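You operate a simulated robot arm through the tools that you are given. There is no shell and no other tool. Be economical: measure what you need, move in short steps, check, and stop when the job is done.

You are at the controls of a simulated two-armed robot. One attempt, no reset.

## Task
Stack the iron ingot marked "V31" from the top of the far table on top of the iron ingot labelled "N65". Fetch the grey blotter block from the foam mat beside the dryer and set it on the counter before the right rack. Take the long tile from the corner counter and put it on top of the grey stone slab. Take the blue patched tile from the counter right of the sink and leave it on the open counter at the end of the slat wall. Stack the glaze sample that says "C72" from the top of the packing bench on top of the glaze sample marked "H48". Put the bronze cup in the sink basin. Put the pewter cup in the sink basin. Take the green blotter from the packing mat and leave it on the iron disc. Stack the iron plate labelled "V19" from the top of the packing bench on top of the iron plate labelled "N25". Pick up the orange dropper bottle from the top of the packing bench with one hand, pass it to the other hand and put it on the packing mat. Any order will do. Set down upright: blotter block, pewter cup, dropper bottle.
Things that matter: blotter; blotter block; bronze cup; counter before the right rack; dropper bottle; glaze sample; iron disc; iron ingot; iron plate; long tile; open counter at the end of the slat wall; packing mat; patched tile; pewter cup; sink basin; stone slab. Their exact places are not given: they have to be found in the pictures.

The check looks at the end state, three seconds after you hand in, the way a careful person would. Anything else that was tipped, shoved, dropped, spilled or broken makes it a failure.

## Robot
Two 7-joint arms with two-finger parallel grippers on one trunk, on a base that drives. Base frame: it is fixed to the floor where the robot stands at the start and does not move with it; the origin is under the middle of the robot, x ahead of it, y to its left, z up. Readings come in mm, rad, newtons and seconds.
The left shoulder is at the start at [50, 161, 1123], the right one opposite. With the tool pointing down near the work surface each hand reaches from about 240 to 680 mm from the robot's upright axis, wherever it stands, measured 20 degrees to its own side. Places, roughly: blotter [-5250, 2250, 1000]; blotter block [2500, 4750, 1000]; bronze cup (7x7x7 cm) [-5200, 3000, 900]; counter before the right rack [4400, 2100, 900]; dropper bottle [-5250, 1750, 1000]; glaze sample [-5250, 3250, 1000]; iron disc (9x9x3 cm) [-5100, 2200, 900]; iron ingot [750, 250, 1000]; iron plate [-5250, 1750, 1000]; long tile (6x12x2 cm) [3900, 4800, 900]; open counter at the end of the slat wall [500, 4800, 900]; packing mat [-5200, 2300, 900]; patched tile [-2500, 4500, 1000]; pewter cup (7x7x7 cm) [-5300, 2500, 900]; sink basin [-3300, 4800, 700]; stone slab (22x13x7 cm) [3700, 4700, 900]. Payload 3.43 kg a hand.
Tool frame (each hand has its own): the origin (TCP) lies between the finger pads and is the grasp point; the fingertips stand 30 mm ahead of it; z points along the fingers, y is the line along which they close. Largest opening 94 mm; finger width 28, thickness 10; the body of the gripper, 50 by 96 mm, starts 55 mm behind the TCP.
Orientation is told as [roll, pitch, yaw] about the base's x, y, z axes, in that order, counted from this pose: with the fingers straight down and closing along the base's y, the tool's x points along the base's -x, its y along +y and its z along -z.

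## Interface
- The arms move only by the tool servo_tool. It takes "left_moves", "right_moves" or both (then of equal length, played together; a hand with none holds still); each is a list of rows, each a list of 7 numbers: the opening, from 0 (shut) to 1 (fully open), then the shift along the tool's x, y, z in m, then the turn, a rotation vector about the tool's x, y, z in rad. In form: [[gripper, dx, dy, dz, rx, ry, rz], ...]. A call has 1 to 8 rows; each row shifts and turns the commanded pose from where the row before left it, along the tool's axes as they then stand. Rows are played at 5 a second. More than 50 mm and 0.15 rad between two rows, or a gripper value outside its range, and nothing of the call is played. A pose out of reach is approached as far as the arm can. The call stops where the force on the tool passes 40 N (or 10 N more than at its start, if that is more) or the arm is blocked; 0.2 s more then pass. The fingers move at their own pace (about 45 mm/s each) and stop on an object; they squeeze with about 38 N. The grip force told is the motor's: it shows also when the fingers shut on nothing. Time passes only in rows, and 0.2 s behind the last, so rows that do not move let the fingers close. It gives the time, the measured TCP pose, the force on the tool (base axes), the opening and the grip force at its end, in the units of the frame above (readings bear some noise), with the torque about the TCP (base axes, N m) and any sound that the robot's microphone picked up.
- Cameras (640 x 400 px; columns grow to the right, rows downward): "scene" is now at [127.9, 31.2, 1271.4]; the picture's right is [0.33, -0.94, 0.00], its down [-0.31, -0.11, -0.94] and it looks along [0.89, 0.31, -0.33] (base axes); focal length 214 px, centre (320, 200). "left" rides on the left gripper at [76, -14, -102] in its tool frame; the picture's right is [0.18, 0.98, 0.00], its down [-0.75, 0.14, -0.64] and it looks along [-0.63, 0.12, 0.77] (tool axes); focal length 243 px, centre (320, 200). "right" rides on the right gripper at [76, 14, -102] in its tool frame; the picture's right is [-0.18, 0.98, 0.00], its down [-0.75, -0.14, -0.64] and it looks along [-0.63, -0.12, 0.77] (tool axes); focal length 243 px, centre (320, 200).
- grab_frame(camera): a new picture of that camera. It takes no simulated time.
- slide_trunk(by): slides the trunk up (or, below 0, down) by that many mm; the arms and the scene camera ride with it, the base frame stays. It gives what a move gives, with no picture.
- steer(legs): drives the robot by 1 to 6 legs, each [ahead, left, turn to the left] in mm, mm and rad, along the robot's own axes; the way and the turn of a leg run together, so that a leg with both is an arc; at most 1500 mm and 3.142 rad a leg. The arms and the cameras ride along, it lands a little off, and it stops where it bumps. It gives what a move gives.
- turn_head(pan, tilt): turns the head with the scene camera to pan (to the left, within 1.396 rad either way) and tilt (down, from -0.506 to 1.204), counted from straight ahead of the robot. It gives what a move gives.
- probe_pixels(camera, pixels): for up to 12 pixels [column, row] of the newest picture of that camera ("zoom" is the newest enlarged one), the place [x, y, z] in the base frame of the surface seen there, good to about 2 mm. It takes no simulated time.
- zoom(camera, box): a new picture of the part [left, top, right, bottom] of that camera's present view, enlarged. It takes no simulated time.
- sign_off(): hands the job in; it is judged then, once.

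Work in short steps. Measure before you move; look again where a grasp or a placing could have gone wrong, and mend it. You have 357 turns and 306 pictures in all, those below and enlarged ones among them. Open the grippers and draw the arms clear of the work before you hand the job in, unless the task says otherwise.

The tools are called after ">>>" by a JSON object that holds its "api" and its "payload". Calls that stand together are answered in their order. servo_tool: Moves the arms, as the interface text tells. Its arguments: {"type":"object","properties":{"left_moves":{"type":"array"},"right_moves":{"type":"array"}},"required":[]} The other tools are called the same way: slide_trunk (by) slides the trunk up or down; steer (legs) drives the base; turn_head (pan, tilt) turns the head that bears the scene camera; grab_frame (camera) takes a picture; probe_pixels (camera, pixels) gives the place of the surface under pixels of a picture; zoom (camera, box) takes an enlarged picture of a part of a camera's view; sign_off () hands the job in.

At the start:

```text
clock: 0.0
left_position: [438.6, 359.6, 1231.4]
left_orientation: [-0.001, 0.0, -0.001]
left_contact_force: [-0.1, -0.5, 1.3]
left_moment: [0.01, -0.02, 0.01]
left_finger_gap: 93.8
left_grasp_force: 0.0
right_position: [407.0, -48.4, 1226.9]
right_orientation: [-0.002, 0.0, 0.0]
right_contact_force: [-1.1, 0.5, -0.1]
right_moment: [0.03, -0.04, 0.02]
right_finger_gap: 94.4
right_grasp_force: 0.0
trunk travel left (down, up): [-150.0, 117.0]
robot x, y, heading: [0.2, 4.3, -0.001]
head pan, tilt: [0.339, 0.335]
```

scene: 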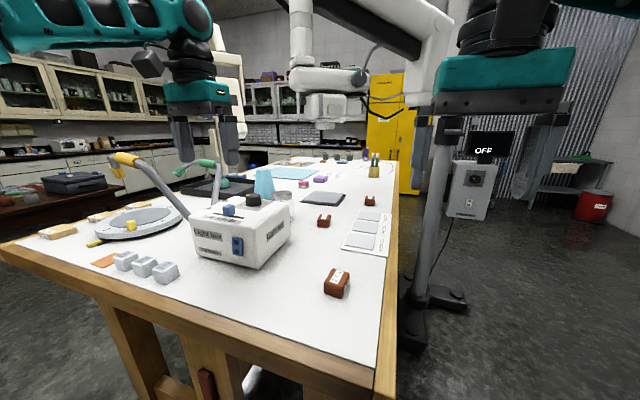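
right: 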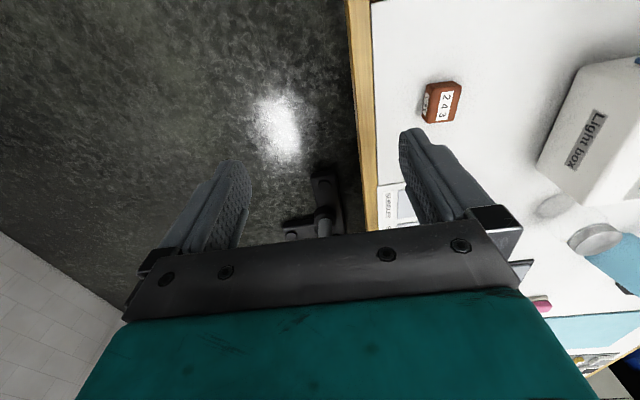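
left: 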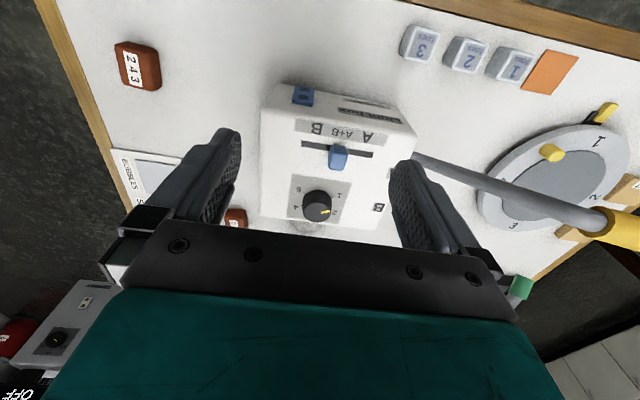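

I start by looking around: the head straight ahead to see the table in front with the ingots.

>>> {"api": "turn_head", "payload": {"pan": 0.2, "tilt": 0.6}}

>>> {"api": "grab_frame", "payload": {"camera": "scene"}}

>>> {"api": "zoom", "payload": {"camera": "scene", "box": [240, 0, 480, 150]}}

```text
clock: 0.8
left_position: [438.2, 360.4, 1232.9]
left_orientation: [0.0, 0.001, 0.001]
left_contact_force: [0.9, -0.2, 0.1]
left_moment: [-0.02, 0.0, 0.0]
left_finger_gap: 94.0
left_grasp_force: 0.1
right_position: [407.3, -46.0, 1226.8]
right_orientation: [0.001, 0.001, 0.0]
right_contact_force: [-0.3, 0.0, -1.1]
right_moment: [-0.01, 0.0, 0.03]
right_finger_gap: 93.9
right_grasp_force: 0.2
trunk travel left (down, up): [-150.0, 117.0]
robot x, y, heading: [1.8, 0.6, 0.003]
head pan, tilt: [0.201, 0.6]
```

```text
302 pictures are left
```

scene: 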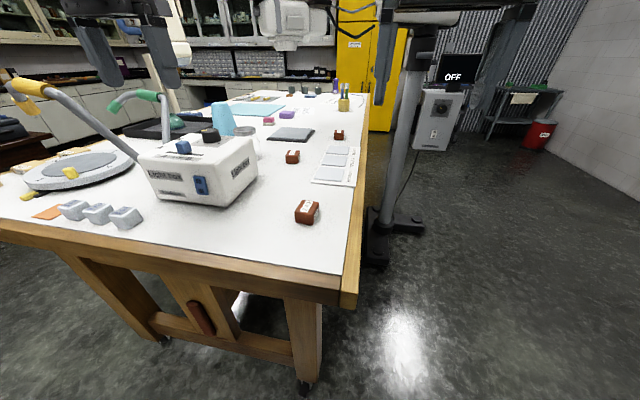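

```text
2.67 times, centred on (360, 75) of scene
```

zoom: 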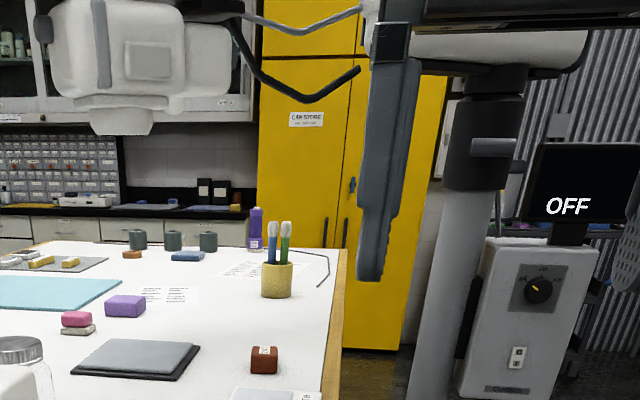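

Brown blocks lie along the right edge at (306,211), (292,157), (339,134). I probe points on them and the table, and enlarge.

>>> {"api": "probe_pixels", "payload": {"camera": "scene", "pixels": [[306, 207], [293, 154], [339, 132], [340, 270], [120, 215], [68, 213], [290, 133], [360, 95], [335, 165], [8, 185], [100, 235], [230, 98]]}}

>>> {"api": "zoom", "payload": {"camera": "scene", "box": [200, 80, 376, 190]}}

>>> {"api": "turn_head", "payload": {"pan": 1.0, "tilt": 0.3}}

>>> {"api": "grab_frame", "payload": {"camera": "scene"}}

```text
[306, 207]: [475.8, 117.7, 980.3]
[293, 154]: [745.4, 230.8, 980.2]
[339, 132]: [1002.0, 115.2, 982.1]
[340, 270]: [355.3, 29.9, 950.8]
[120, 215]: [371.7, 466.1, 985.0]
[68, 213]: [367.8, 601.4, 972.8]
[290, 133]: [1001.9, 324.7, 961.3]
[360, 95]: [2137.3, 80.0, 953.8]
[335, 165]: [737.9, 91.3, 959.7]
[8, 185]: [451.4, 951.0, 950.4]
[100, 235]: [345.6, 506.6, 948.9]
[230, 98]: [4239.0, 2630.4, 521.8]
```

```text
3.64 times, centred on (288, 135) of scene
```

zoom: 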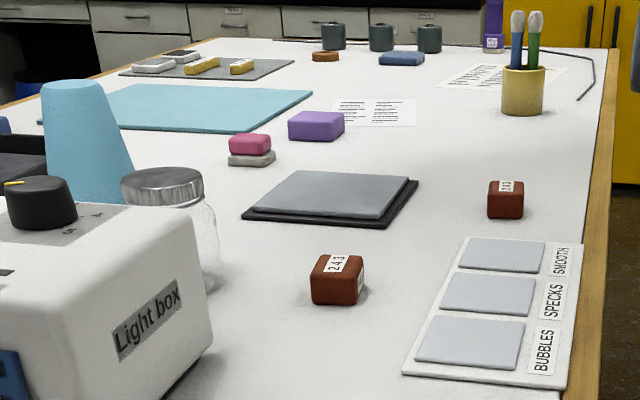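

```text
clock: 1.9
left_position: [438.8, 360.0, 1232.2]
left_orientation: [0.001, 0.001, 0.001]
left_contact_force: [-0.1, 0.2, 0.4]
left_moment: [0.0, -0.01, -0.02]
left_finger_gap: 93.8
left_grasp_force: 0.0
right_position: [406.5, -47.5, 1226.5]
right_orientation: [0.001, 0.0, -0.002]
right_contact_force: [1.0, 0.1, 0.6]
right_moment: [0.0, 0.0, -0.02]
right_finger_gap: 94.0
right_grasp_force: 0.0
trunk travel left (down, up): [-150.0, 117.0]
robot x, y, heading: [1.5, 1.9, 0.002]
head pan, tilt: [1.0, 0.3]
```

```text
299 pictures are left
```

scene: 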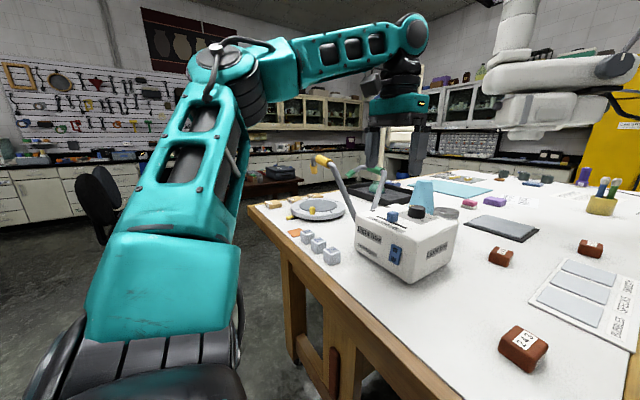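

Three brown blocks all read "243" on top; side tags may differ. I enlarge them in the hand cameras and the scene view.

>>> {"api": "zoom", "payload": {"camera": "right", "box": [400, 60, 496, 120]}}

>>> {"api": "zoom", "payload": {"camera": "scene", "box": [480, 230, 620, 390]}}

>>> {"api": "zoom", "payload": {"camera": "scene", "box": [200, 160, 360, 260]}}

```text
6.67 times, centred on (448, 90) of right
```

zoom: 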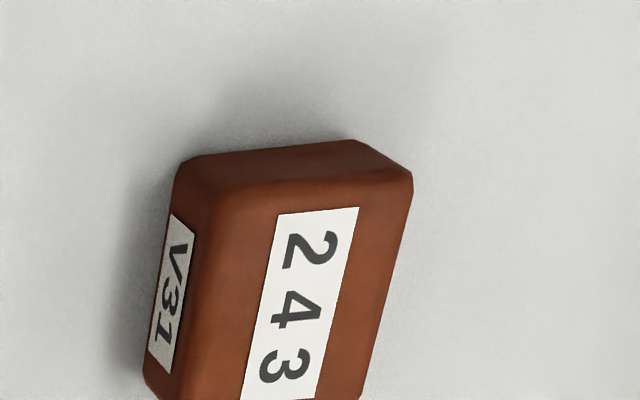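

```text
2.50 times, centred on (550, 310) of scene
```

zoom: 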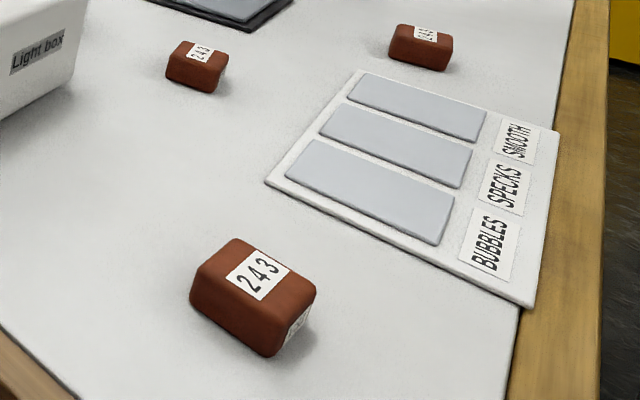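

```text
4.00 times, centred on (280, 210) of scene
```

zoom: 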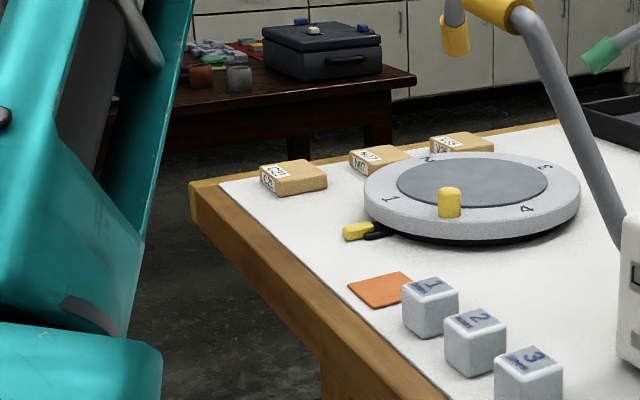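

V31 is the nearest block at (476,118). I slide the right hand forward so its camera can read the side tags of the other two.

>>> {"api": "servo_tool", "payload": {"right_moves": [[1, -0.05, 0, 0, 0, 0, 0], [1, -0.05, 0, 0, 0, 0, 0], [1, -0.05, 0, 0, 0, 0, 0]]}}

>>> {"api": "grab_frame", "payload": {"camera": "right"}}

>>> {"api": "turn_head", "payload": {"pan": -0.5, "tilt": 0.8}}

>>> {"api": "grab_frame", "payload": {"camera": "scene"}}

```text
clock: 2.7
left_position: [438.2, 360.1, 1232.7]
left_orientation: [-0.001, 0.001, 0.0]
left_contact_force: [0.4, -0.2, 0.7]
left_moment: [0.03, 0.01, 0.0]
left_finger_gap: 94.1
left_grasp_force: 0.0
right_position: [532.0, -48.6, 1226.5]
right_orientation: [0.0, -0.003, 0.002]
right_contact_force: [0.2, -0.2, 0.2]
right_moment: [0.03, 0.01, 0.0]
right_finger_gap: 93.9
right_grasp_force: 0.1
right hand out of reach, approached as far as the arm can: row 3
trunk travel left (down, up): [-150.0, 117.0]
robot x, y, heading: [0.3, -1.0, -0.003]
head pan, tilt: [1.0, 0.3]
```

```text
295 pictures are left
```

right: 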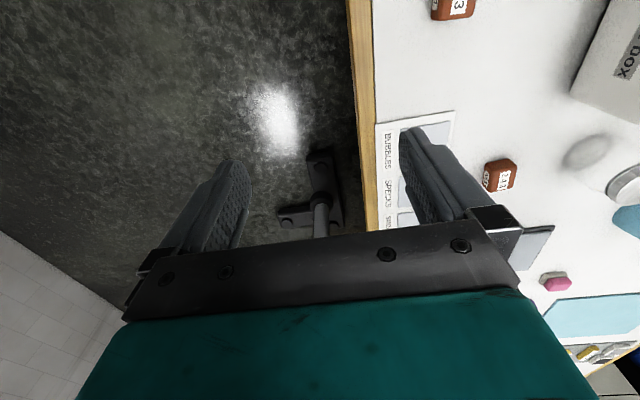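

```text
clock: 4.3
left_position: [439.5, 359.8, 1232.1]
left_orientation: [0.0, 0.0, 0.0]
left_contact_force: [0.7, -0.8, 0.2]
left_moment: [-0.02, -0.02, 0.04]
left_finger_gap: 94.0
left_grasp_force: 0.1
right_position: [532.7, -49.0, 1225.8]
right_orientation: [-0.001, -0.001, -0.001]
right_contact_force: [-0.4, 0.1, 0.5]
right_moment: [0.02, -0.03, -0.01]
right_finger_gap: 93.7
right_grasp_force: 0.0
trunk travel left (down, up): [-150.0, 117.0]
robot x, y, heading: [0.3, 2.2, -0.003]
head pan, tilt: [-0.499, 0.799]
```

```text
294 pictures are left
```

scene: 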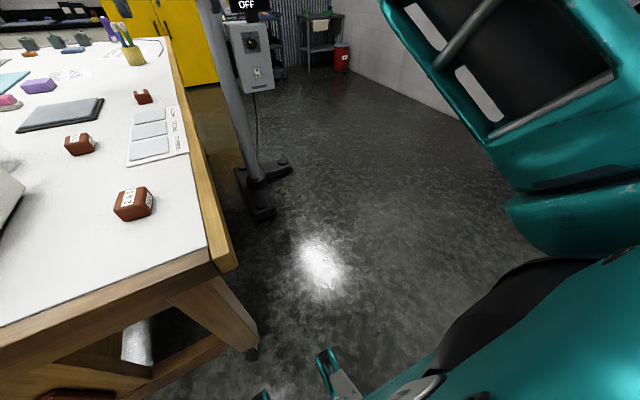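

The middle block's tag shows at (487,180) in the right picture. I enlarge it.

>>> {"api": "zoom", "payload": {"camera": "right", "box": [460, 145, 540, 205]}}

>>> {"api": "probe_pixels", "payload": {"camera": "scene", "pixels": [[258, 205], [240, 180], [285, 165], [215, 270], [255, 345], [150, 335], [262, 212], [330, 385], [342, 58]]}}

```text
6.67 times, centred on (500, 175) of right
```

zoom: 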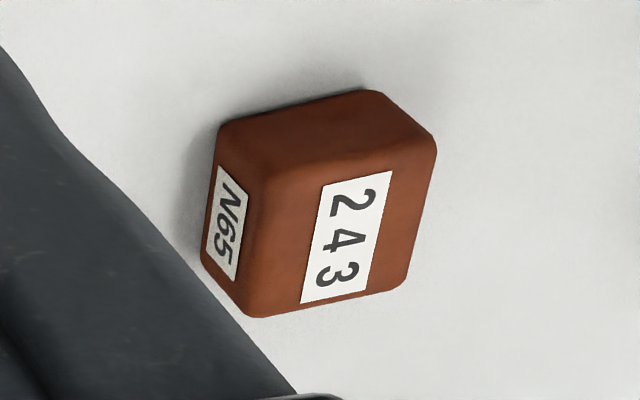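

```text
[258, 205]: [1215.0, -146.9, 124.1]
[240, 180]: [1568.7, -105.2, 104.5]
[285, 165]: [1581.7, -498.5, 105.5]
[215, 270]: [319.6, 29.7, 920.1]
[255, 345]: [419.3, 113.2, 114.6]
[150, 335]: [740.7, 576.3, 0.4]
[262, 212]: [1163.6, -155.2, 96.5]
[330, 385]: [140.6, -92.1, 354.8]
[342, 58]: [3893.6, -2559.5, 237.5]
```

The middle block is N65 at (745,231). I drive round to the table's right-hand side so the right hand reaches both: right 335, ahead 500, turn left 90°.

>>> {"api": "steer", "payload": {"legs": [[0, -335, 0], [500, 0, 0], [0, 0, 1.571]]}}

>>> {"api": "turn_head", "payload": {"pan": 0, "tilt": 0.8}}

>>> {"api": "grab_frame", "payload": {"camera": "scene"}}

>>> {"api": "grab_frame", "payload": {"camera": "right"}}

```text
clock: 12.9
left_position: [150.9, 100.4, 1233.1]
left_orientation: [0.0, 0.001, 1.567]
left_contact_force: [0.9, -0.8, 0.8]
left_moment: [-0.03, -0.02, -0.03]
left_finger_gap: 93.9
left_grasp_force: 0.1
right_position: [560.0, 192.5, 1226.3]
right_orientation: [-0.001, -0.001, 1.567]
right_contact_force: [-0.2, -0.6, 0.2]
right_moment: [0.0, 0.02, 0.02]
right_finger_gap: 93.9
right_grasp_force: 0.1
trunk travel left (down, up): [-150.0, 117.0]
robot x, y, heading: [510.3, -338.5, 1.567]
head pan, tilt: [-0.499, 0.799]
```

```text
clock: 13.9
left_position: [151.3, 99.2, 1232.6]
left_orientation: [0.0, 0.0, 1.568]
left_contact_force: [0.5, -0.6, 0.1]
left_moment: [-0.02, 0.01, -0.02]
left_finger_gap: 93.8
left_grasp_force: 0.1
right_position: [559.8, 191.9, 1226.3]
right_orientation: [-0.001, -0.001, 1.568]
right_contact_force: [-0.8, -0.5, -0.2]
right_moment: [-0.02, 0.01, 0.01]
right_finger_gap: 94.2
right_grasp_force: 0.0
trunk travel left (down, up): [-150.0, 117.0]
robot x, y, heading: [514.5, -340.6, 1.569]
head pan, tilt: [0.0, 0.799]
```

```text
292 pictures are left
```

scene: 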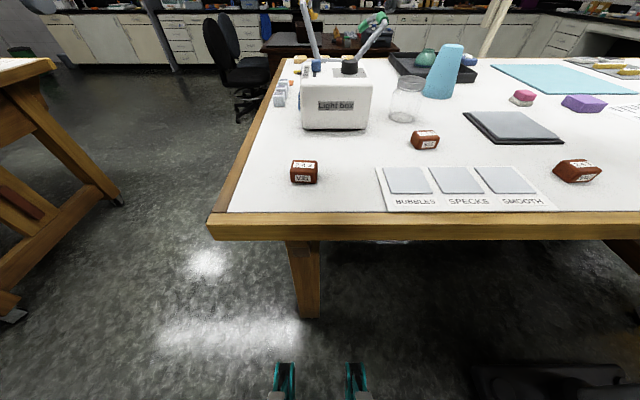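

```text
291 pictures are left
```

right: 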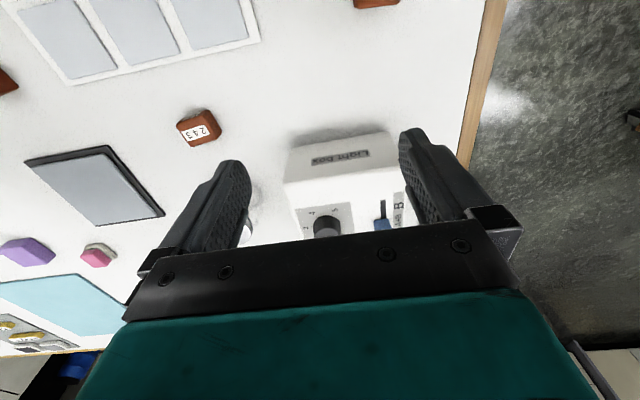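

Both blocks are in the scene view at (304,171) and (424,140). I enlarge for their corners.

>>> {"api": "zoom", "payload": {"camera": "scene", "box": [270, 110, 470, 235]}}

```text
3.20 times, centred on (370, 172) of scene
```

zoom: 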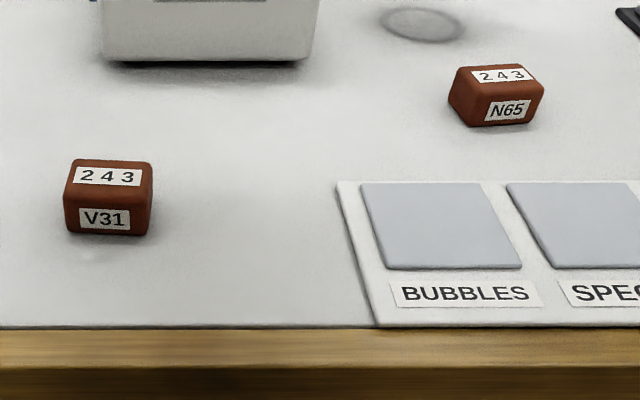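

I probe the edges of both blocks' tops to get centres and yaw.

>>> {"api": "probe_pixels", "payload": {"camera": "zoom", "pixels": [[78, 164], [148, 166], [70, 192], [149, 195], [108, 180], [68, 230], [148, 232], [461, 70], [528, 69], [486, 97], [541, 91], [503, 78]]}}

>>> {"api": "probe_pixels", "payload": {"camera": "zoom", "pixels": [[110, 219], [485, 123], [540, 113], [510, 110], [250, 200], [452, 85], [410, 22]]}}

```text
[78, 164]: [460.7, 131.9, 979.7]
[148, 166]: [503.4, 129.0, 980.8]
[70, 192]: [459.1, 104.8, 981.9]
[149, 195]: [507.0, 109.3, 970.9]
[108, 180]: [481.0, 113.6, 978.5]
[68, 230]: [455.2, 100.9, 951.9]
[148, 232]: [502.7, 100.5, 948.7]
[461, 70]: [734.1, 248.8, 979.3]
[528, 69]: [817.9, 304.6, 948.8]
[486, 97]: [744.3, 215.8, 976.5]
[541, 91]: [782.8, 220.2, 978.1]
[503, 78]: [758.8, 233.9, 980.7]
```

```text
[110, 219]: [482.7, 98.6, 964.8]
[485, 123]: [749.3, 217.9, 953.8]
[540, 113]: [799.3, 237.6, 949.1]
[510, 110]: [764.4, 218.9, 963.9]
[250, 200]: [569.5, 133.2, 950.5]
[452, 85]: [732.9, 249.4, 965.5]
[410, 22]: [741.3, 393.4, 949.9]
```

V31 is centred near (481,118), 48 along x by ~36; I move the right hand over it, closing along x, and descend part way.

>>> {"api": "servo_tool", "payload": {"right_moves": [[1, 0.037, 0.04, 0, 0, 0, 0], [1, 0.037, 0.039, 0, 0, 0, 0], [1, 0, 0, 0.05, 0, 0, 0], [1, 0, 0, 0.05, 0, 0, 0], [1, 0, 0, 0.04, 0, 0, 0]]}}

>>> {"api": "grab_frame", "payload": {"camera": "right"}}

```text
refused: row 1 steps farther than a row can; nothing moved
```

```text
289 pictures are left
```

right: 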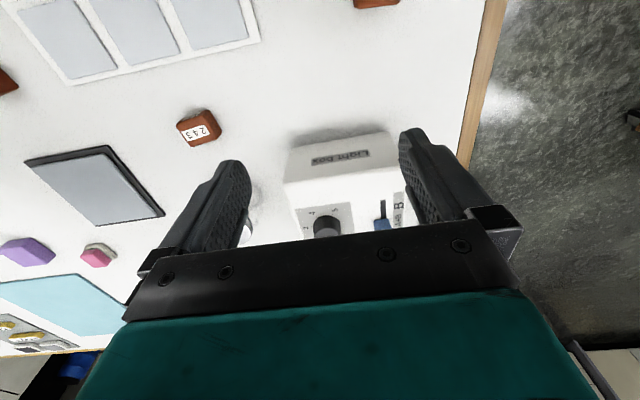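

The combined step was too long (54 mm); I split it into shorter rows.

>>> {"api": "servo_tool", "payload": {"right_moves": [[1, 0.025, 0.026, 0, 0, 0, 0], [1, 0.025, 0.026, 0, 0, 0, 0], [1, 0.024, 0.027, 0, 0, 0, 0], [1, 0, 0, 0.05, 0, 0, 0], [1, 0, 0, 0.05, 0, 0, 0], [1, 0, 0, 0.04, 0, 0, 0]]}}

>>> {"api": "grab_frame", "payload": {"camera": "right"}}

```text
clock: 15.3
left_position: [150.8, 101.3, 1232.7]
left_orientation: [0.001, 0.0, 1.567]
left_contact_force: [-0.6, -0.7, 0.7]
left_moment: [-0.01, -0.04, -0.04]
left_finger_gap: 94.0
left_grasp_force: 0.1
right_position: [480.4, 120.8, 1089.1]
right_orientation: [0.002, 0.0, 1.568]
right_contact_force: [0.1, -0.1, -0.6]
right_moment: [0.02, 0.0, 0.0]
right_finger_gap: 94.0
right_grasp_force: 0.0
trunk travel left (down, up): [-150.0, 117.0]
robot x, y, heading: [514.2, -338.1, 1.562]
head pan, tilt: [0.0, 0.799]
```

```text
288 pictures are left
```

right: 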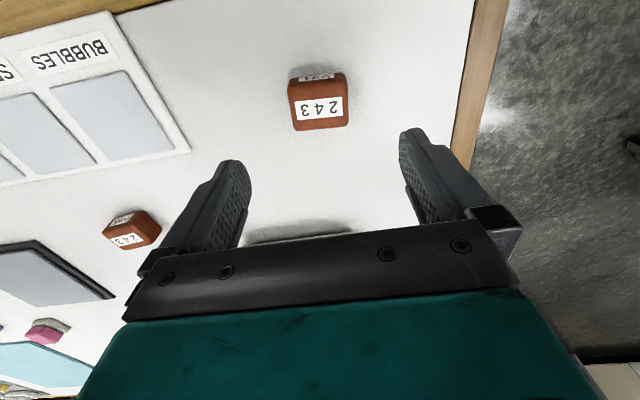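

Block sits at (318,100), centred between the fingers. I check with probes, including N65's edges.

>>> {"api": "probe_pixels", "payload": {"camera": "right", "pixels": [[290, 84], [346, 74], [318, 105], [348, 122], [293, 129], [104, 226], [120, 212], [158, 226], [136, 247], [130, 240], [300, 235]]}}

>>> {"api": "zoom", "payload": {"camera": "right", "box": [80, 190, 200, 265]}}

```text
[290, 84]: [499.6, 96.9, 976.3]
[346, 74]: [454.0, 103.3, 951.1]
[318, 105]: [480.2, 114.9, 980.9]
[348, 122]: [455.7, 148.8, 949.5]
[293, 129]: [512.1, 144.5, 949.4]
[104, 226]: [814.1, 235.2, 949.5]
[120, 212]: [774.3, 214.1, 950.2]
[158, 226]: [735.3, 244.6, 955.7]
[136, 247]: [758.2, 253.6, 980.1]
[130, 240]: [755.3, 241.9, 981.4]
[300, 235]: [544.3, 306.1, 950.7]
```

```text
5.33 times, centred on (140, 228) of right
```

zoom: 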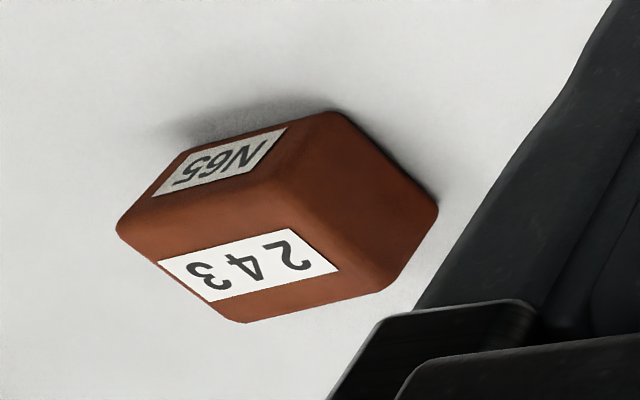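

Descend to TCP z≈984 and close on V31.

>>> {"api": "servo_tool", "payload": {"right_moves": [[1, 0.002, 0, 0.05, 0, 0, 0], [1, 0, 0, 0.04, 0, 0, 0], [1, 0, 0, 0.015, 0, 0, 0], [0, 0, 0, 0, 0, 0, 0], [0, 0, 0, 0, 0, 0, 0], [0, 0, 0, 0, 0, 0, 0], [0, 0, 0, 0, 0, 0, 0], [0, 0, 0, 0, 0, 0, 0]]}}

```text
clock: 17.1
left_position: [151.6, 99.2, 1233.0]
left_orientation: [0.001, 0.0, 1.567]
left_contact_force: [0.3, -0.8, -0.8]
left_moment: [0.01, 0.0, -0.01]
left_finger_gap: 94.1
left_grasp_force: 0.0
right_position: [480.3, 118.0, 985.5]
right_orientation: [0.003, -0.006, 1.568]
right_contact_force: [-0.1, 2.7, 16.1]
right_moment: [0.03, -0.14, -0.26]
right_finger_gap: 50.0
right_grasp_force: 38.0
trunk travel left (down, up): [-150.0, 117.0]
robot x, y, heading: [509.8, -342.6, 1.565]
head pan, tilt: [0.0, 0.799]
```

Gripped (gap 50). Lift and carry toward N65, then look.

>>> {"api": "servo_tool", "payload": {"right_moves": [[0, 0, 0, -0.05, 0, 0, 0], [0, 0, 0, -0.05, 0, 0, 0], [0, 0, -0.05, 0, 0, 0, 0], [0, 0, -0.05, 0, 0, 0, 0], [0, 0, -0.05, 0, 0, 0, 0], [0, 0, -0.05, 0, 0, 0, 0], [0, 0, -0.05, 0, 0, 0, 0], [0, 0, -0.026, 0, 0, 0, 0]]}}

>>> {"api": "grab_frame", "payload": {"camera": "right"}}

>>> {"api": "zoom", "payload": {"camera": "scene", "box": [330, 80, 490, 180]}}

```text
clock: 18.9
left_position: [151.1, 101.3, 1233.1]
left_orientation: [-0.001, 0.001, 1.567]
left_contact_force: [0.2, 0.2, 0.4]
left_moment: [0.0, 0.01, 0.02]
left_finger_gap: 94.0
left_grasp_force: 0.0
right_position: [758.2, 116.8, 1081.8]
right_orientation: [0.0, -0.002, 1.569]
right_contact_force: [0.1, 0.6, -3.8]
right_moment: [-0.02, 0.0, 0.01]
right_finger_gap: 49.5
right_grasp_force: 38.1
trunk travel left (down, up): [-150.0, 117.0]
robot x, y, heading: [512.2, -340.0, 1.565]
head pan, tilt: [0.0, 0.799]
```

```text
286 pictures are left
```

right: 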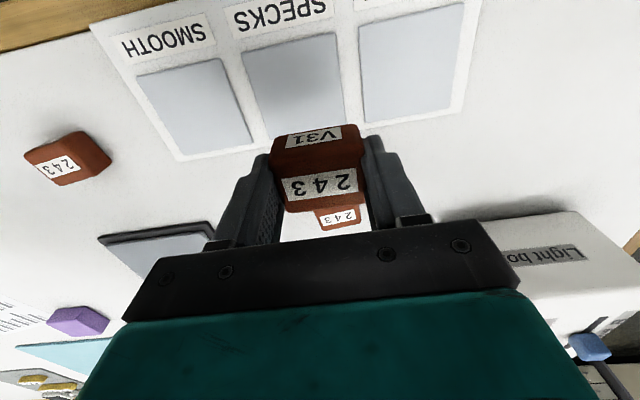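

```text
4.00 times, centred on (410, 130) of scene
```

zoom: 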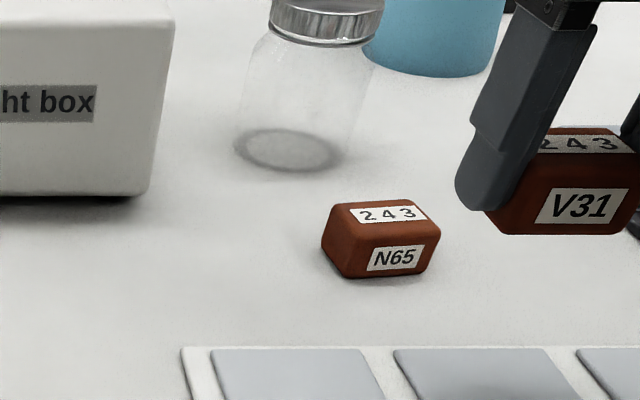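

I probe N65's top face corners in this enlarged view (inset by a few pixels).

>>> {"api": "probe_pixels", "payload": {"camera": "zoom", "pixels": [[353, 245], [434, 235], [334, 210], [410, 204], [390, 222], [350, 268], [430, 260], [326, 235], [340, 262], [390, 265], [382, 205], [344, 228]]}}

```text
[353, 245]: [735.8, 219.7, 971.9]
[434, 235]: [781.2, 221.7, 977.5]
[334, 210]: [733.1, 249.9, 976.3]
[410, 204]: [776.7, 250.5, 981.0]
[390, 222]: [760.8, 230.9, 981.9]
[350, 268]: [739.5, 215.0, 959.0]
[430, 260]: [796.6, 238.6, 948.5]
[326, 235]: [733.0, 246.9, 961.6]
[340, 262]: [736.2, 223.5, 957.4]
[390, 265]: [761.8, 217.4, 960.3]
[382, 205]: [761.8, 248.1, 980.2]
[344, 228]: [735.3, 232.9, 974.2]
```

N65 centre ≈ (760,235), yaw ≈ +0.12. I move over it, turn to match and lower to z≈1022.

>>> {"api": "servo_tool", "payload": {"right_moves": [[0, -0.04, -0.002, 0, 0, 0, 0], [0, -0.04, 0, 0, 0, 0, 0], [0, -0.039, 0, 0, 0, 0, 0], [0, 0, 0, 0, 0, 0, -0.12], [0, 0, 0, 0.03, 0, 0, 0], [0, 0, 0, 0.03, 0, 0, 0]]}}

>>> {"api": "zoom", "payload": {"camera": "scene", "box": [370, 80, 490, 180]}}

```text
clock: 20.3
left_position: [151.5, 100.6, 1233.0]
left_orientation: [0.001, 0.001, 1.569]
left_contact_force: [0.1, -0.3, 0.3]
left_moment: [0.0, 0.02, -0.01]
left_finger_gap: 94.2
left_grasp_force: 0.0
right_position: [758.3, 235.8, 1021.6]
right_orientation: [0.002, -0.002, 1.688]
right_contact_force: [0.1, -0.3, -4.6]
right_moment: [-0.01, 0.03, -0.01]
right_finger_gap: 49.5
right_grasp_force: 37.9
trunk travel left (down, up): [-150.0, 117.0]
robot x, y, heading: [509.6, -337.4, 1.563]
head pan, tilt: [0.0, 0.799]
```

```text
4.00 times, centred on (430, 130) of scene
```

zoom: 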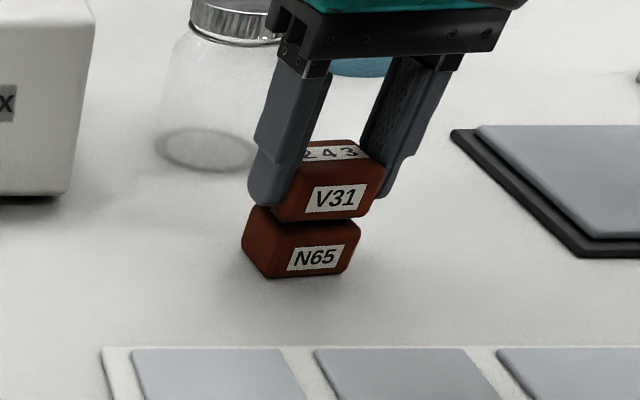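

V31 looks shifted right relative to N65. I probe both front faces to compare.

>>> {"api": "probe_pixels", "payload": {"camera": "zoom", "pixels": [[282, 210], [335, 198], [376, 200], [380, 180], [275, 262], [314, 258], [352, 258], [250, 240], [356, 238], [330, 214], [318, 272]]}}

```text
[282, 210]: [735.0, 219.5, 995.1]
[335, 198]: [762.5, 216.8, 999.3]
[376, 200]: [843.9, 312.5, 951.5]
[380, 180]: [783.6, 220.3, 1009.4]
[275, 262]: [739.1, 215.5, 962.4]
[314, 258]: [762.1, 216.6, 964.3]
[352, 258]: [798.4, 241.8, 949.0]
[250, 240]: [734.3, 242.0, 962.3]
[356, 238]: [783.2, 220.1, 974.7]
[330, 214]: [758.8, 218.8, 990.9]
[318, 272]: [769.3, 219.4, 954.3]
```

They are aligned within 2 mm. Lower 5 mm, release and back up.

>>> {"api": "servo_tool", "payload": {"right_moves": [[0, 0, 0, 0.005, 0, 0, 0], [0, 0, 0, 0, 0, 0, 0], [1, 0, 0, 0, 0, 0, 0], [1, 0, 0, 0, 0, 0, 0], [1, 0, 0, 0, 0, 0, 0], [1, 0, 0, -0.04, 0, 0, 0], [1, 0, 0, -0.05, 0, 0, 0], [1, 0, 0, -0.05, 0, 0, 0]]}}

>>> {"api": "grab_frame", "payload": {"camera": "scene"}}

```text
clock: 22.1
left_position: [150.7, 99.5, 1232.3]
left_orientation: [0.002, -0.002, 1.568]
left_contact_force: [0.2, 0.6, 0.3]
left_moment: [0.04, -0.03, 0.02]
left_finger_gap: 94.0
left_grasp_force: 0.0
right_position: [757.3, 236.1, 1158.2]
right_orientation: [0.001, -0.002, 1.689]
right_contact_force: [0.7, -0.4, -0.8]
right_moment: [0.0, -0.04, 0.04]
right_finger_gap: 94.1
right_grasp_force: 0.2
trunk travel left (down, up): [-150.0, 117.0]
robot x, y, heading: [510.7, -341.0, 1.568]
head pan, tilt: [0.0, 0.799]
```

```text
283 pictures are left
```

scene: 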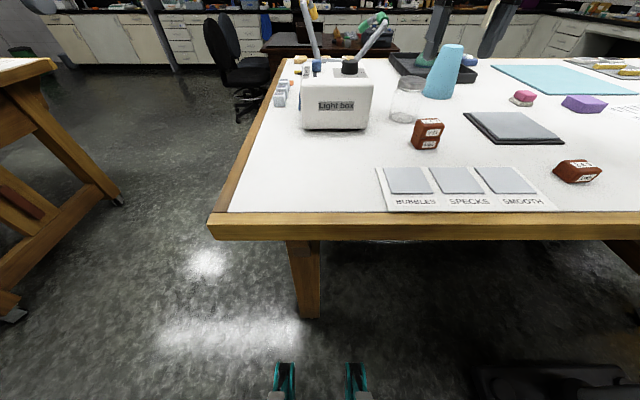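

V31 is stacked. Now I survey the room: raise the head and look in three directions.

>>> {"api": "turn_head", "payload": {"pan": 0.9, "tilt": 0.25}}

>>> {"api": "grab_frame", "payload": {"camera": "scene"}}

>>> {"api": "turn_head", "payload": {"pan": -0.3, "tilt": 0.25}}

>>> {"api": "grab_frame", "payload": {"camera": "scene"}}

```text
clock: 23.3
left_position: [150.4, 101.3, 1233.5]
left_orientation: [0.001, -0.001, 1.567]
left_contact_force: [0.6, 0.5, 0.1]
left_moment: [-0.02, 0.01, 0.0]
left_finger_gap: 93.9
left_grasp_force: 0.2
right_position: [758.8, 237.1, 1158.5]
right_orientation: [-0.001, -0.002, 1.689]
right_contact_force: [-0.4, 0.1, -0.2]
right_moment: [0.02, 0.02, -0.03]
right_finger_gap: 93.9
right_grasp_force: 0.1
trunk travel left (down, up): [-150.0, 117.0]
robot x, y, heading: [509.1, -339.2, 1.571]
head pan, tilt: [0.901, 0.25]
```

```text
282 pictures are left
```

scene: 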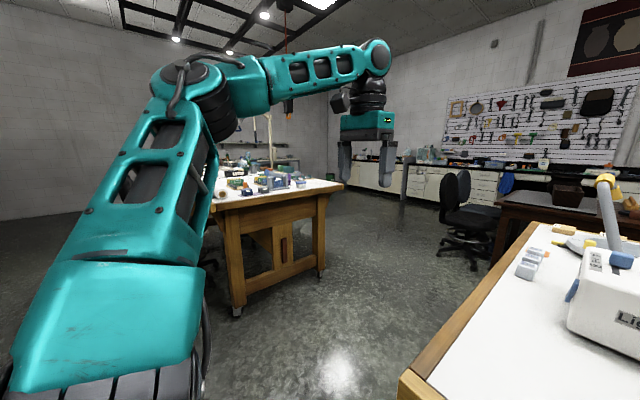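

```text
clock: 24.7
left_position: [151.4, 101.4, 1231.5]
left_orientation: [0.0, 0.001, 1.569]
left_contact_force: [0.2, -0.7, -0.3]
left_moment: [0.01, -0.04, 0.0]
left_finger_gap: 94.2
left_grasp_force: 0.1
right_position: [757.7, 237.7, 1157.8]
right_orientation: [-0.001, -0.002, 1.686]
right_contact_force: [0.1, 0.9, 0.4]
right_moment: [-0.02, -0.03, 0.02]
right_finger_gap: 93.7
right_grasp_force: 0.1
trunk travel left (down, up): [-150.0, 117.0]
robot x, y, heading: [512.9, -338.2, 1.568]
head pan, tilt: [-0.3, 0.25]
```

```text
281 pictures are left
```

scene: 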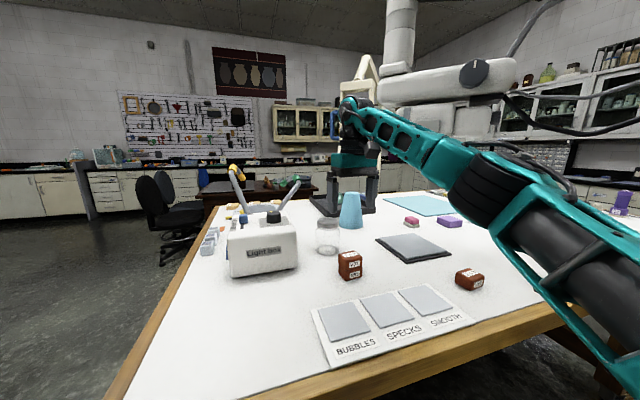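

I probe floor and furniture points to map obstacles: the dark table, chairs, counter front, cabinets.

>>> {"api": "probe_pixels", "payload": {"camera": "scene", "pixels": [[50, 215], [98, 210], [170, 225], [205, 195], [200, 250], [300, 185], [230, 210], [165, 255], [255, 172], [330, 150], [120, 250], [310, 178]]}}

>>> {"api": "turn_head", "payload": {"pan": 0.45, "tilt": 0.3}}

>>> {"api": "grab_frame", "payload": {"camera": "scene"}}

```text
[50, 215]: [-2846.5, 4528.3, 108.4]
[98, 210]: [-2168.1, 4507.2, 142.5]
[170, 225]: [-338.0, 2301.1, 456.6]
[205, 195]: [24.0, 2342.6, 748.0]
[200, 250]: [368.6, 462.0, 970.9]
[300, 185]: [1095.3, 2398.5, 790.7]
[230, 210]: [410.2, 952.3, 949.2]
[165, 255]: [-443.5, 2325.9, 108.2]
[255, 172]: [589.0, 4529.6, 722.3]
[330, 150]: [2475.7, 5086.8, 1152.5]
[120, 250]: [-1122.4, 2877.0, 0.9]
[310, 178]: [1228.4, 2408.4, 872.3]
```

```text
clock: 25.8
left_position: [150.2, 101.8, 1232.6]
left_orientation: [0.0, -0.001, 1.568]
left_contact_force: [-0.5, -0.4, 0.1]
left_moment: [0.0, -0.01, 0.01]
left_finger_gap: 93.9
left_grasp_force: 0.1
right_position: [758.4, 238.0, 1158.5]
right_orientation: [0.0, 0.0, 1.688]
right_contact_force: [0.6, 0.0, 0.3]
right_moment: [0.0, -0.02, 0.0]
right_finger_gap: 94.0
right_grasp_force: 0.0
trunk travel left (down, up): [-150.0, 117.0]
robot x, y, heading: [509.2, -342.1, 1.569]
head pan, tilt: [0.45, 0.3]
```

```text
280 pictures are left
```

scene: 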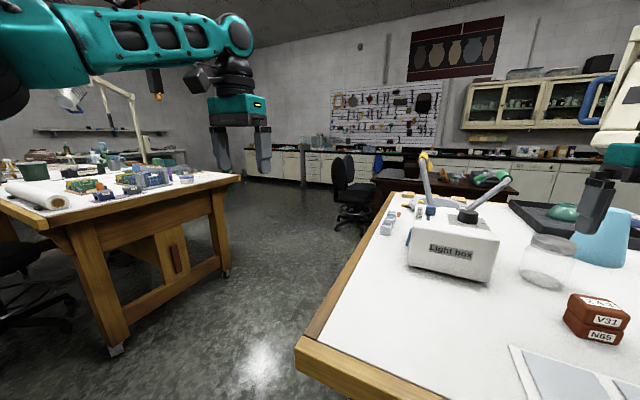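

I probe the left bench legs, the chair's base, the post at (303,180) and the table corner.

>>> {"api": "probe_pixels", "payload": {"camera": "scene", "pixels": [[227, 275], [115, 350], [239, 178], [70, 230], [303, 185], [340, 222], [360, 232], [300, 345], [395, 192], [418, 180], [250, 230], [385, 200]]}}

```text
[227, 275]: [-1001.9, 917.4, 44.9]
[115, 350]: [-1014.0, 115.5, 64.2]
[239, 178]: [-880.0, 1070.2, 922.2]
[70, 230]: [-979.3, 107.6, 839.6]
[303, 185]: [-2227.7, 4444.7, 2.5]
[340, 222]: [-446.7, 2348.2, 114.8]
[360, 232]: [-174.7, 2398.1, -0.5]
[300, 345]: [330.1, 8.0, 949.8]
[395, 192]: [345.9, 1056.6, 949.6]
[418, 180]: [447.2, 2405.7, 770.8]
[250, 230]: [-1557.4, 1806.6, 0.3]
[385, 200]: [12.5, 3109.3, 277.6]
```

Corridor is clear: go left between the benches, then up past the chairs. First I draw both hands in and up.

>>> {"api": "servo_tool", "payload": {"right_moves": [[1, 0, 0, -0.05, 0, 0, 0.12], [1, 0.01, 0, -0.03, 0, 0, 0], [1, 0.05, 0, 0, 0, 0, 0], [1, 0.05, 0, 0, 0, 0, 0], [1, 0.05, 0, 0, 0, 0, 0], [1, 0.045, 0.02, 0, 0, 0, 0]], "left_moves": [[1, 0, 0, 0, 0, 0, 0], [1, 0, 0, 0, 0, 0, 0], [1, 0.03, -0.03, 0, 0, 0, 0], [1, 0.03, -0.03, 0, 0, 0, 0], [1, 0.03, -0.02, 0, 0, 0, 0], [1, 0, 0, 0, 0, 0, 0]]}}

>>> {"api": "steer", "payload": {"legs": [[0, 780, 0], [1500, 0, 0], [400, 0, 0], [0, 900, 0], [1500, 0, 0], [500, 400, 0]]}}

>>> {"api": "turn_head", "payload": {"pan": 0.4, "tilt": 0.45}}

>>> {"api": "grab_frame", "payload": {"camera": "scene"}}

```text
clock: 27.2
left_position: [230.1, 8.6, 1231.7]
left_orientation: [-0.002, 0.001, 1.569]
left_contact_force: [-0.7, -0.9, -0.6]
left_moment: [0.01, -0.03, -0.01]
left_finger_gap: 94.3
left_grasp_force: 0.1
right_position: [735.5, 26.5, 1234.8]
right_orientation: [0.001, -0.001, 1.568]
right_contact_force: [-0.1, -0.5, -0.4]
right_moment: [-0.01, 0.0, -0.02]
right_finger_gap: 93.9
right_grasp_force: 0.2
right hand out of reach, approached as far as the arm can: row 2
trunk travel left (down, up): [-150.0, 117.0]
robot x, y, heading: [511.9, -339.4, 1.569]
head pan, tilt: [0.45, 0.3]
```

```text
clock: 55.3
left_position: [-1874.3, 3949.1, 1231.9]
left_orientation: [0.001, -0.001, 1.58]
left_contact_force: [-0.3, 0.5, -0.7]
left_moment: [-0.01, -0.02, -0.01]
left_finger_gap: 93.9
left_grasp_force: 0.0
right_position: [-1367.4, 3970.8, 1235.8]
right_orientation: [0.0, -0.002, 1.581]
right_contact_force: [0.3, 0.1, 0.5]
right_moment: [-0.05, -0.03, 0.0]
right_finger_gap: 93.9
right_grasp_force: 0.1
trunk travel left (down, up): [-150.0, 117.0]
robot x, y, heading: [-1590.2, 3605.2, 1.575]
head pan, tilt: [0.45, 0.3]
```

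```text
clock: 56.0
left_position: [-1873.0, 3948.1, 1231.8]
left_orientation: [0.001, 0.001, 1.58]
left_contact_force: [0.1, -0.5, 0.0]
left_moment: [-0.03, -0.03, 0.0]
left_finger_gap: 93.9
left_grasp_force: 0.1
right_position: [-1366.9, 3971.8, 1234.6]
right_orientation: [0.001, -0.002, 1.58]
right_contact_force: [0.2, 0.0, 0.0]
right_moment: [0.01, 0.01, -0.03]
right_finger_gap: 94.1
right_grasp_force: 0.0
trunk travel left (down, up): [-150.0, 117.0]
robot x, y, heading: [-1591.2, 3603.3, 1.58]
head pan, tilt: [0.4, 0.45]
```

```text
279 pictures are left
```

scene: 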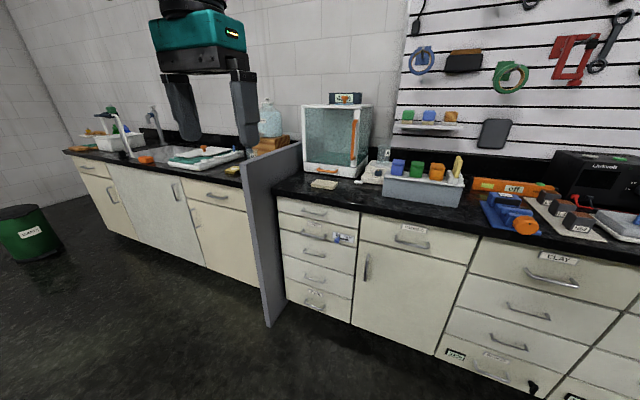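

The sink counter is left of the divider. I drive to face it (x≈-2650, y≈4080).

>>> {"api": "steer", "payload": {"legs": [[0, 1050, 0], [480, 0, -0.008]]}}

>>> {"api": "turn_head", "payload": {"pan": 0, "tilt": 0.7}}

>>> {"api": "grab_frame", "payload": {"camera": "scene"}}

```text
clock: 63.9
left_position: [-2932.6, 4424.8, 1231.3]
left_orientation: [0.001, 0.001, 1.565]
left_contact_force: [0.8, 0.3, -0.4]
left_moment: [-0.01, 0.01, 0.01]
left_finger_gap: 93.9
left_grasp_force: 0.1
right_position: [-2425.0, 4439.5, 1235.8]
right_orientation: [0.003, -0.002, 1.564]
right_contact_force: [0.1, 0.7, 0.5]
right_moment: [0.0, 0.01, -0.01]
right_finger_gap: 93.9
right_grasp_force: 0.0
trunk travel left (down, up): [-150.0, 117.0]
robot x, y, heading: [-2653.1, 4076.5, 1.565]
head pan, tilt: [0.4, 0.45]
```

```text
clock: 64.8
left_position: [-2932.4, 4424.7, 1232.0]
left_orientation: [0.0, -0.001, 1.565]
left_contact_force: [0.2, 0.2, -0.6]
left_moment: [0.01, 0.01, -0.02]
left_finger_gap: 94.0
left_grasp_force: 0.2
right_position: [-2425.6, 4439.4, 1235.7]
right_orientation: [0.001, -0.001, 1.564]
right_contact_force: [-0.1, 0.1, -0.1]
right_moment: [0.02, 0.04, 0.0]
right_finger_gap: 94.4
right_grasp_force: 0.1
trunk travel left (down, up): [-150.0, 117.0]
robot x, y, heading: [-2654.9, 4070.0, 1.56]
head pan, tilt: [0.0, 0.7]
```

```text
278 pictures are left
```

scene: 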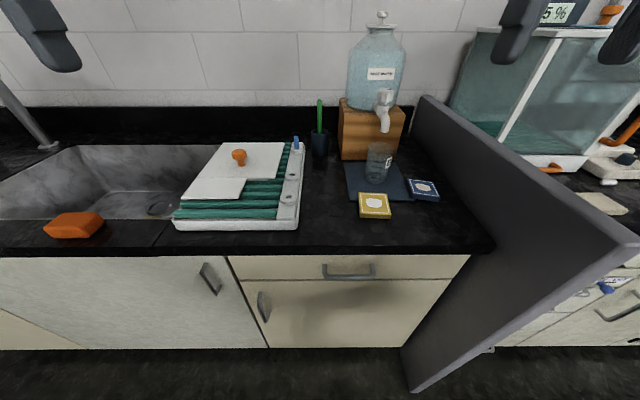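

The blue patched tile is at (423,190), beside a yellow one and the divider. I enlarge.

>>> {"api": "zoom", "payload": {"camera": "scene", "box": [340, 150, 500, 250]}}

>>> {"api": "probe_pixels", "payload": {"camera": "zoom", "pixels": [[280, 120], [365, 118], [390, 172], [310, 200], [290, 184], [345, 150], [395, 190], [450, 260], [470, 165], [545, 270], [270, 170], [255, 230]]}}

```text
4.00 times, centred on (420, 200) of scene
```

zoom: 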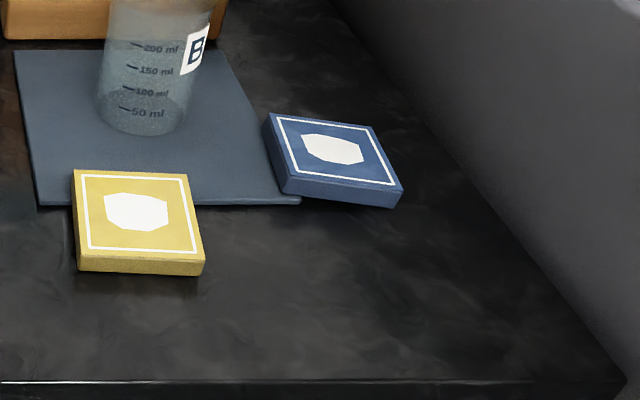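

```text
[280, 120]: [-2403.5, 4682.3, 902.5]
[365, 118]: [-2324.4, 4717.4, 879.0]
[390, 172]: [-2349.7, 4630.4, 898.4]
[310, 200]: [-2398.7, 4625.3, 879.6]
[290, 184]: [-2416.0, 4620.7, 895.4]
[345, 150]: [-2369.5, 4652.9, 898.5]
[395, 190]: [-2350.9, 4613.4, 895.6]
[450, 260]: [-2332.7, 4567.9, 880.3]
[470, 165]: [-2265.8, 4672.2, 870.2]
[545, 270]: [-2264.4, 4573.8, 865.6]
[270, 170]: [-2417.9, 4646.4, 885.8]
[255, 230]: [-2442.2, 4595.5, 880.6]
```

Tile centre ≈ (-2382,4650), yaw ≈ -0.15. I check the tap, jug and beaker for clearance.

>>> {"api": "probe_pixels", "payload": {"camera": "scene", "pixels": [[384, 98], [384, 125], [378, 165], [404, 110], [430, 100], [500, 150], [632, 240], [355, 200]]}}

>>> {"api": "servo_tool", "payload": {"right_moves": [[1, -0.045, -0.01, 0, 0, 0, 0.05], [1, -0.045, -0.01, 0, 0, 0, 0.05], [1, -0.045, -0.01, 0, 0, 0, 0.05]]}}

>>> {"api": "grab_frame", "payload": {"camera": "right"}}

```text
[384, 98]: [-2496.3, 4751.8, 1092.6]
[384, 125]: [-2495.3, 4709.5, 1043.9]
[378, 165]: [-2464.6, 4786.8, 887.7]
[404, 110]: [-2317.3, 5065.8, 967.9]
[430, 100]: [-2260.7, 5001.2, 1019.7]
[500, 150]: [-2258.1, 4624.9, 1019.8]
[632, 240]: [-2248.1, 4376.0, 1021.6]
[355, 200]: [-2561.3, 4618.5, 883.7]
```

```text
clock: 65.5
left_position: [-2932.4, 4424.9, 1231.1]
left_orientation: [0.001, 0.001, 1.565]
left_contact_force: [-0.7, 0.7, -0.3]
left_moment: [0.01, -0.05, 0.01]
left_finger_gap: 94.0
left_grasp_force: 0.1
right_position: [-2389.0, 4573.7, 1234.1]
right_orientation: [0.0, -0.003, 1.416]
right_contact_force: [-0.5, 0.6, 0.5]
right_moment: [-0.04, -0.04, -0.01]
right_finger_gap: 93.9
right_grasp_force: 0.0
trunk travel left (down, up): [-150.0, 117.0]
robot x, y, heading: [-2653.4, 4074.4, 1.566]
head pan, tilt: [0.0, 0.7]
```

```text
276 pictures are left
```

right: 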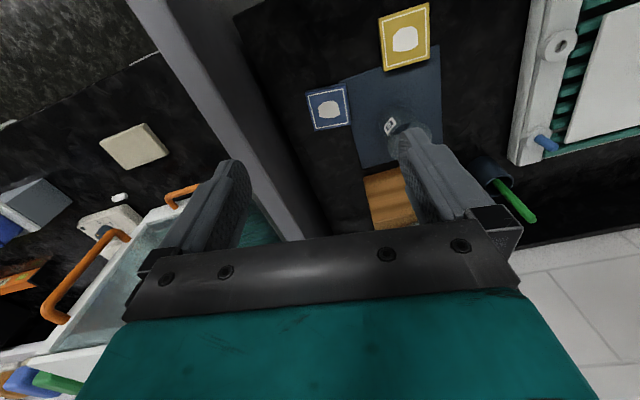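

Probe the tile's corners in this picture for centre and yaw.

>>> {"api": "zoom", "payload": {"camera": "right", "box": [288, 70, 368, 145]}}

>>> {"api": "probe_pixels", "payload": {"camera": "right", "pixels": [[309, 94], [342, 88], [348, 120], [316, 127], [328, 107], [345, 135], [352, 105], [300, 110]]}}

```text
5.33 times, centred on (328, 108) of right
```

zoom: 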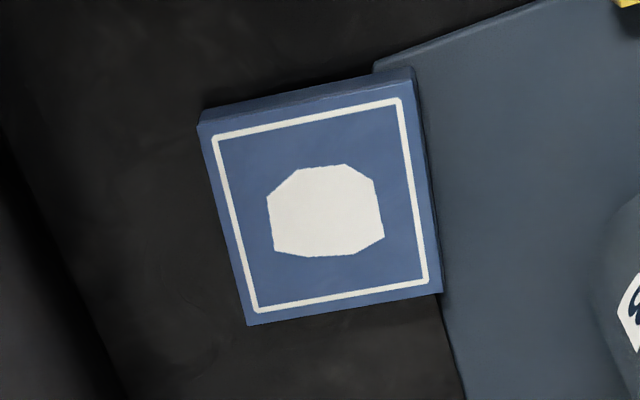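

```text
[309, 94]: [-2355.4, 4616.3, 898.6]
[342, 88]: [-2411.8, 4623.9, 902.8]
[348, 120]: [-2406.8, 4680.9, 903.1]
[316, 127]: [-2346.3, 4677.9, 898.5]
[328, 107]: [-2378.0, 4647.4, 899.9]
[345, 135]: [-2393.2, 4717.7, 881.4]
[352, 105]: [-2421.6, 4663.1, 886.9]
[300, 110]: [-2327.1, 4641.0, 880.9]
```

Centre (-2379,4648), yaw -0.145; left side rests on the mat (top z≈887). Move over and descend, then close with tips at ~890.

>>> {"api": "servo_tool", "payload": {"right_moves": [[1, -0.037, 0.001, 0, 0, 0, 0], [1, -0.038, 0.0005, 0, 0, 0, 0], [1, 0, 0, 0.05, 0, 0, 0], [1, 0, 0, 0.05, 0, 0, 0], [1, 0, 0, 0.05, 0, 0, 0], [1, 0, 0, 0.05, 0, 0, 0], [1, 0, 0, 0.05, 0, 0, 0], [1, 0, 0, 0.04, 0, 0, 0]]}}

>>> {"api": "grab_frame", "payload": {"camera": "right"}}

```text
clock: 67.3
left_position: [-2931.7, 4425.3, 1232.0]
left_orientation: [-0.001, -0.001, 1.565]
left_contact_force: [-0.1, 0.7, 0.7]
left_moment: [-0.02, 0.03, 0.01]
left_finger_gap: 94.3
left_grasp_force: 0.1
right_position: [-2381.3, 4641.7, 939.4]
right_orientation: [0.001, -0.003, 1.414]
right_contact_force: [-0.3, 0.5, -0.5]
right_moment: [0.02, 0.0, -0.02]
right_finger_gap: 94.2
right_grasp_force: 0.1
right hand out of reach, approached as far as the arm can: row 2
trunk travel left (down, up): [-150.0, 117.0]
robot x, y, heading: [-2653.0, 4075.1, 1.561]
head pan, tilt: [0.0, 0.7]
```

```text
274 pictures are left
```

right: 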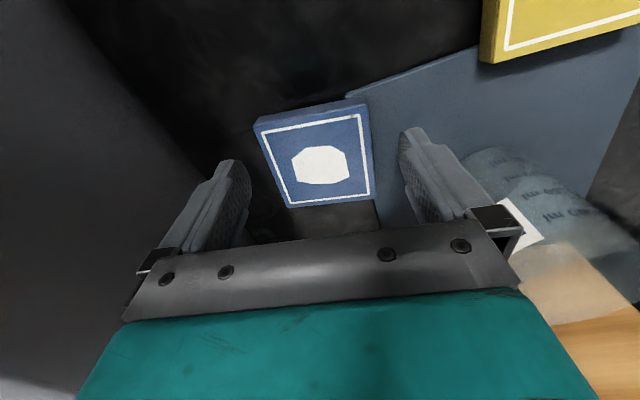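

Well centred, 6 mm short in y. Nudge forward, go down to z≈920 and close.

>>> {"api": "servo_tool", "payload": {"right_moves": [[1, -0.006, 0, 0, 0, 0, 0], [1, 0, 0, 0.019, 0, 0, 0], [0, 0, 0, 0, 0, 0, 0], [0, 0, 0, 0, 0, 0, 0], [0, 0, 0, 0, 0, 0, 0], [0, 0, 0, 0, 0, 0, 0]]}}

```text
clock: 68.8
left_position: [-2932.2, 4424.4, 1231.1]
left_orientation: [-0.001, 0.0, 1.566]
left_contact_force: [0.2, 0.0, -0.1]
left_moment: [0.0, 0.01, 0.01]
left_finger_gap: 93.8
left_grasp_force: 0.0
right_position: [-2382.8, 4646.3, 921.6]
right_orientation: [0.002, -0.001, 1.414]
right_contact_force: [0.7, -0.5, 0.0]
right_moment: [0.02, 0.0, -0.02]
right_finger_gap: 71.9
right_grasp_force: 37.8
trunk travel left (down, up): [-150.0, 117.0]
robot x, y, heading: [-2656.0, 4076.6, 1.561]
head pan, tilt: [0.0, 0.7]
```

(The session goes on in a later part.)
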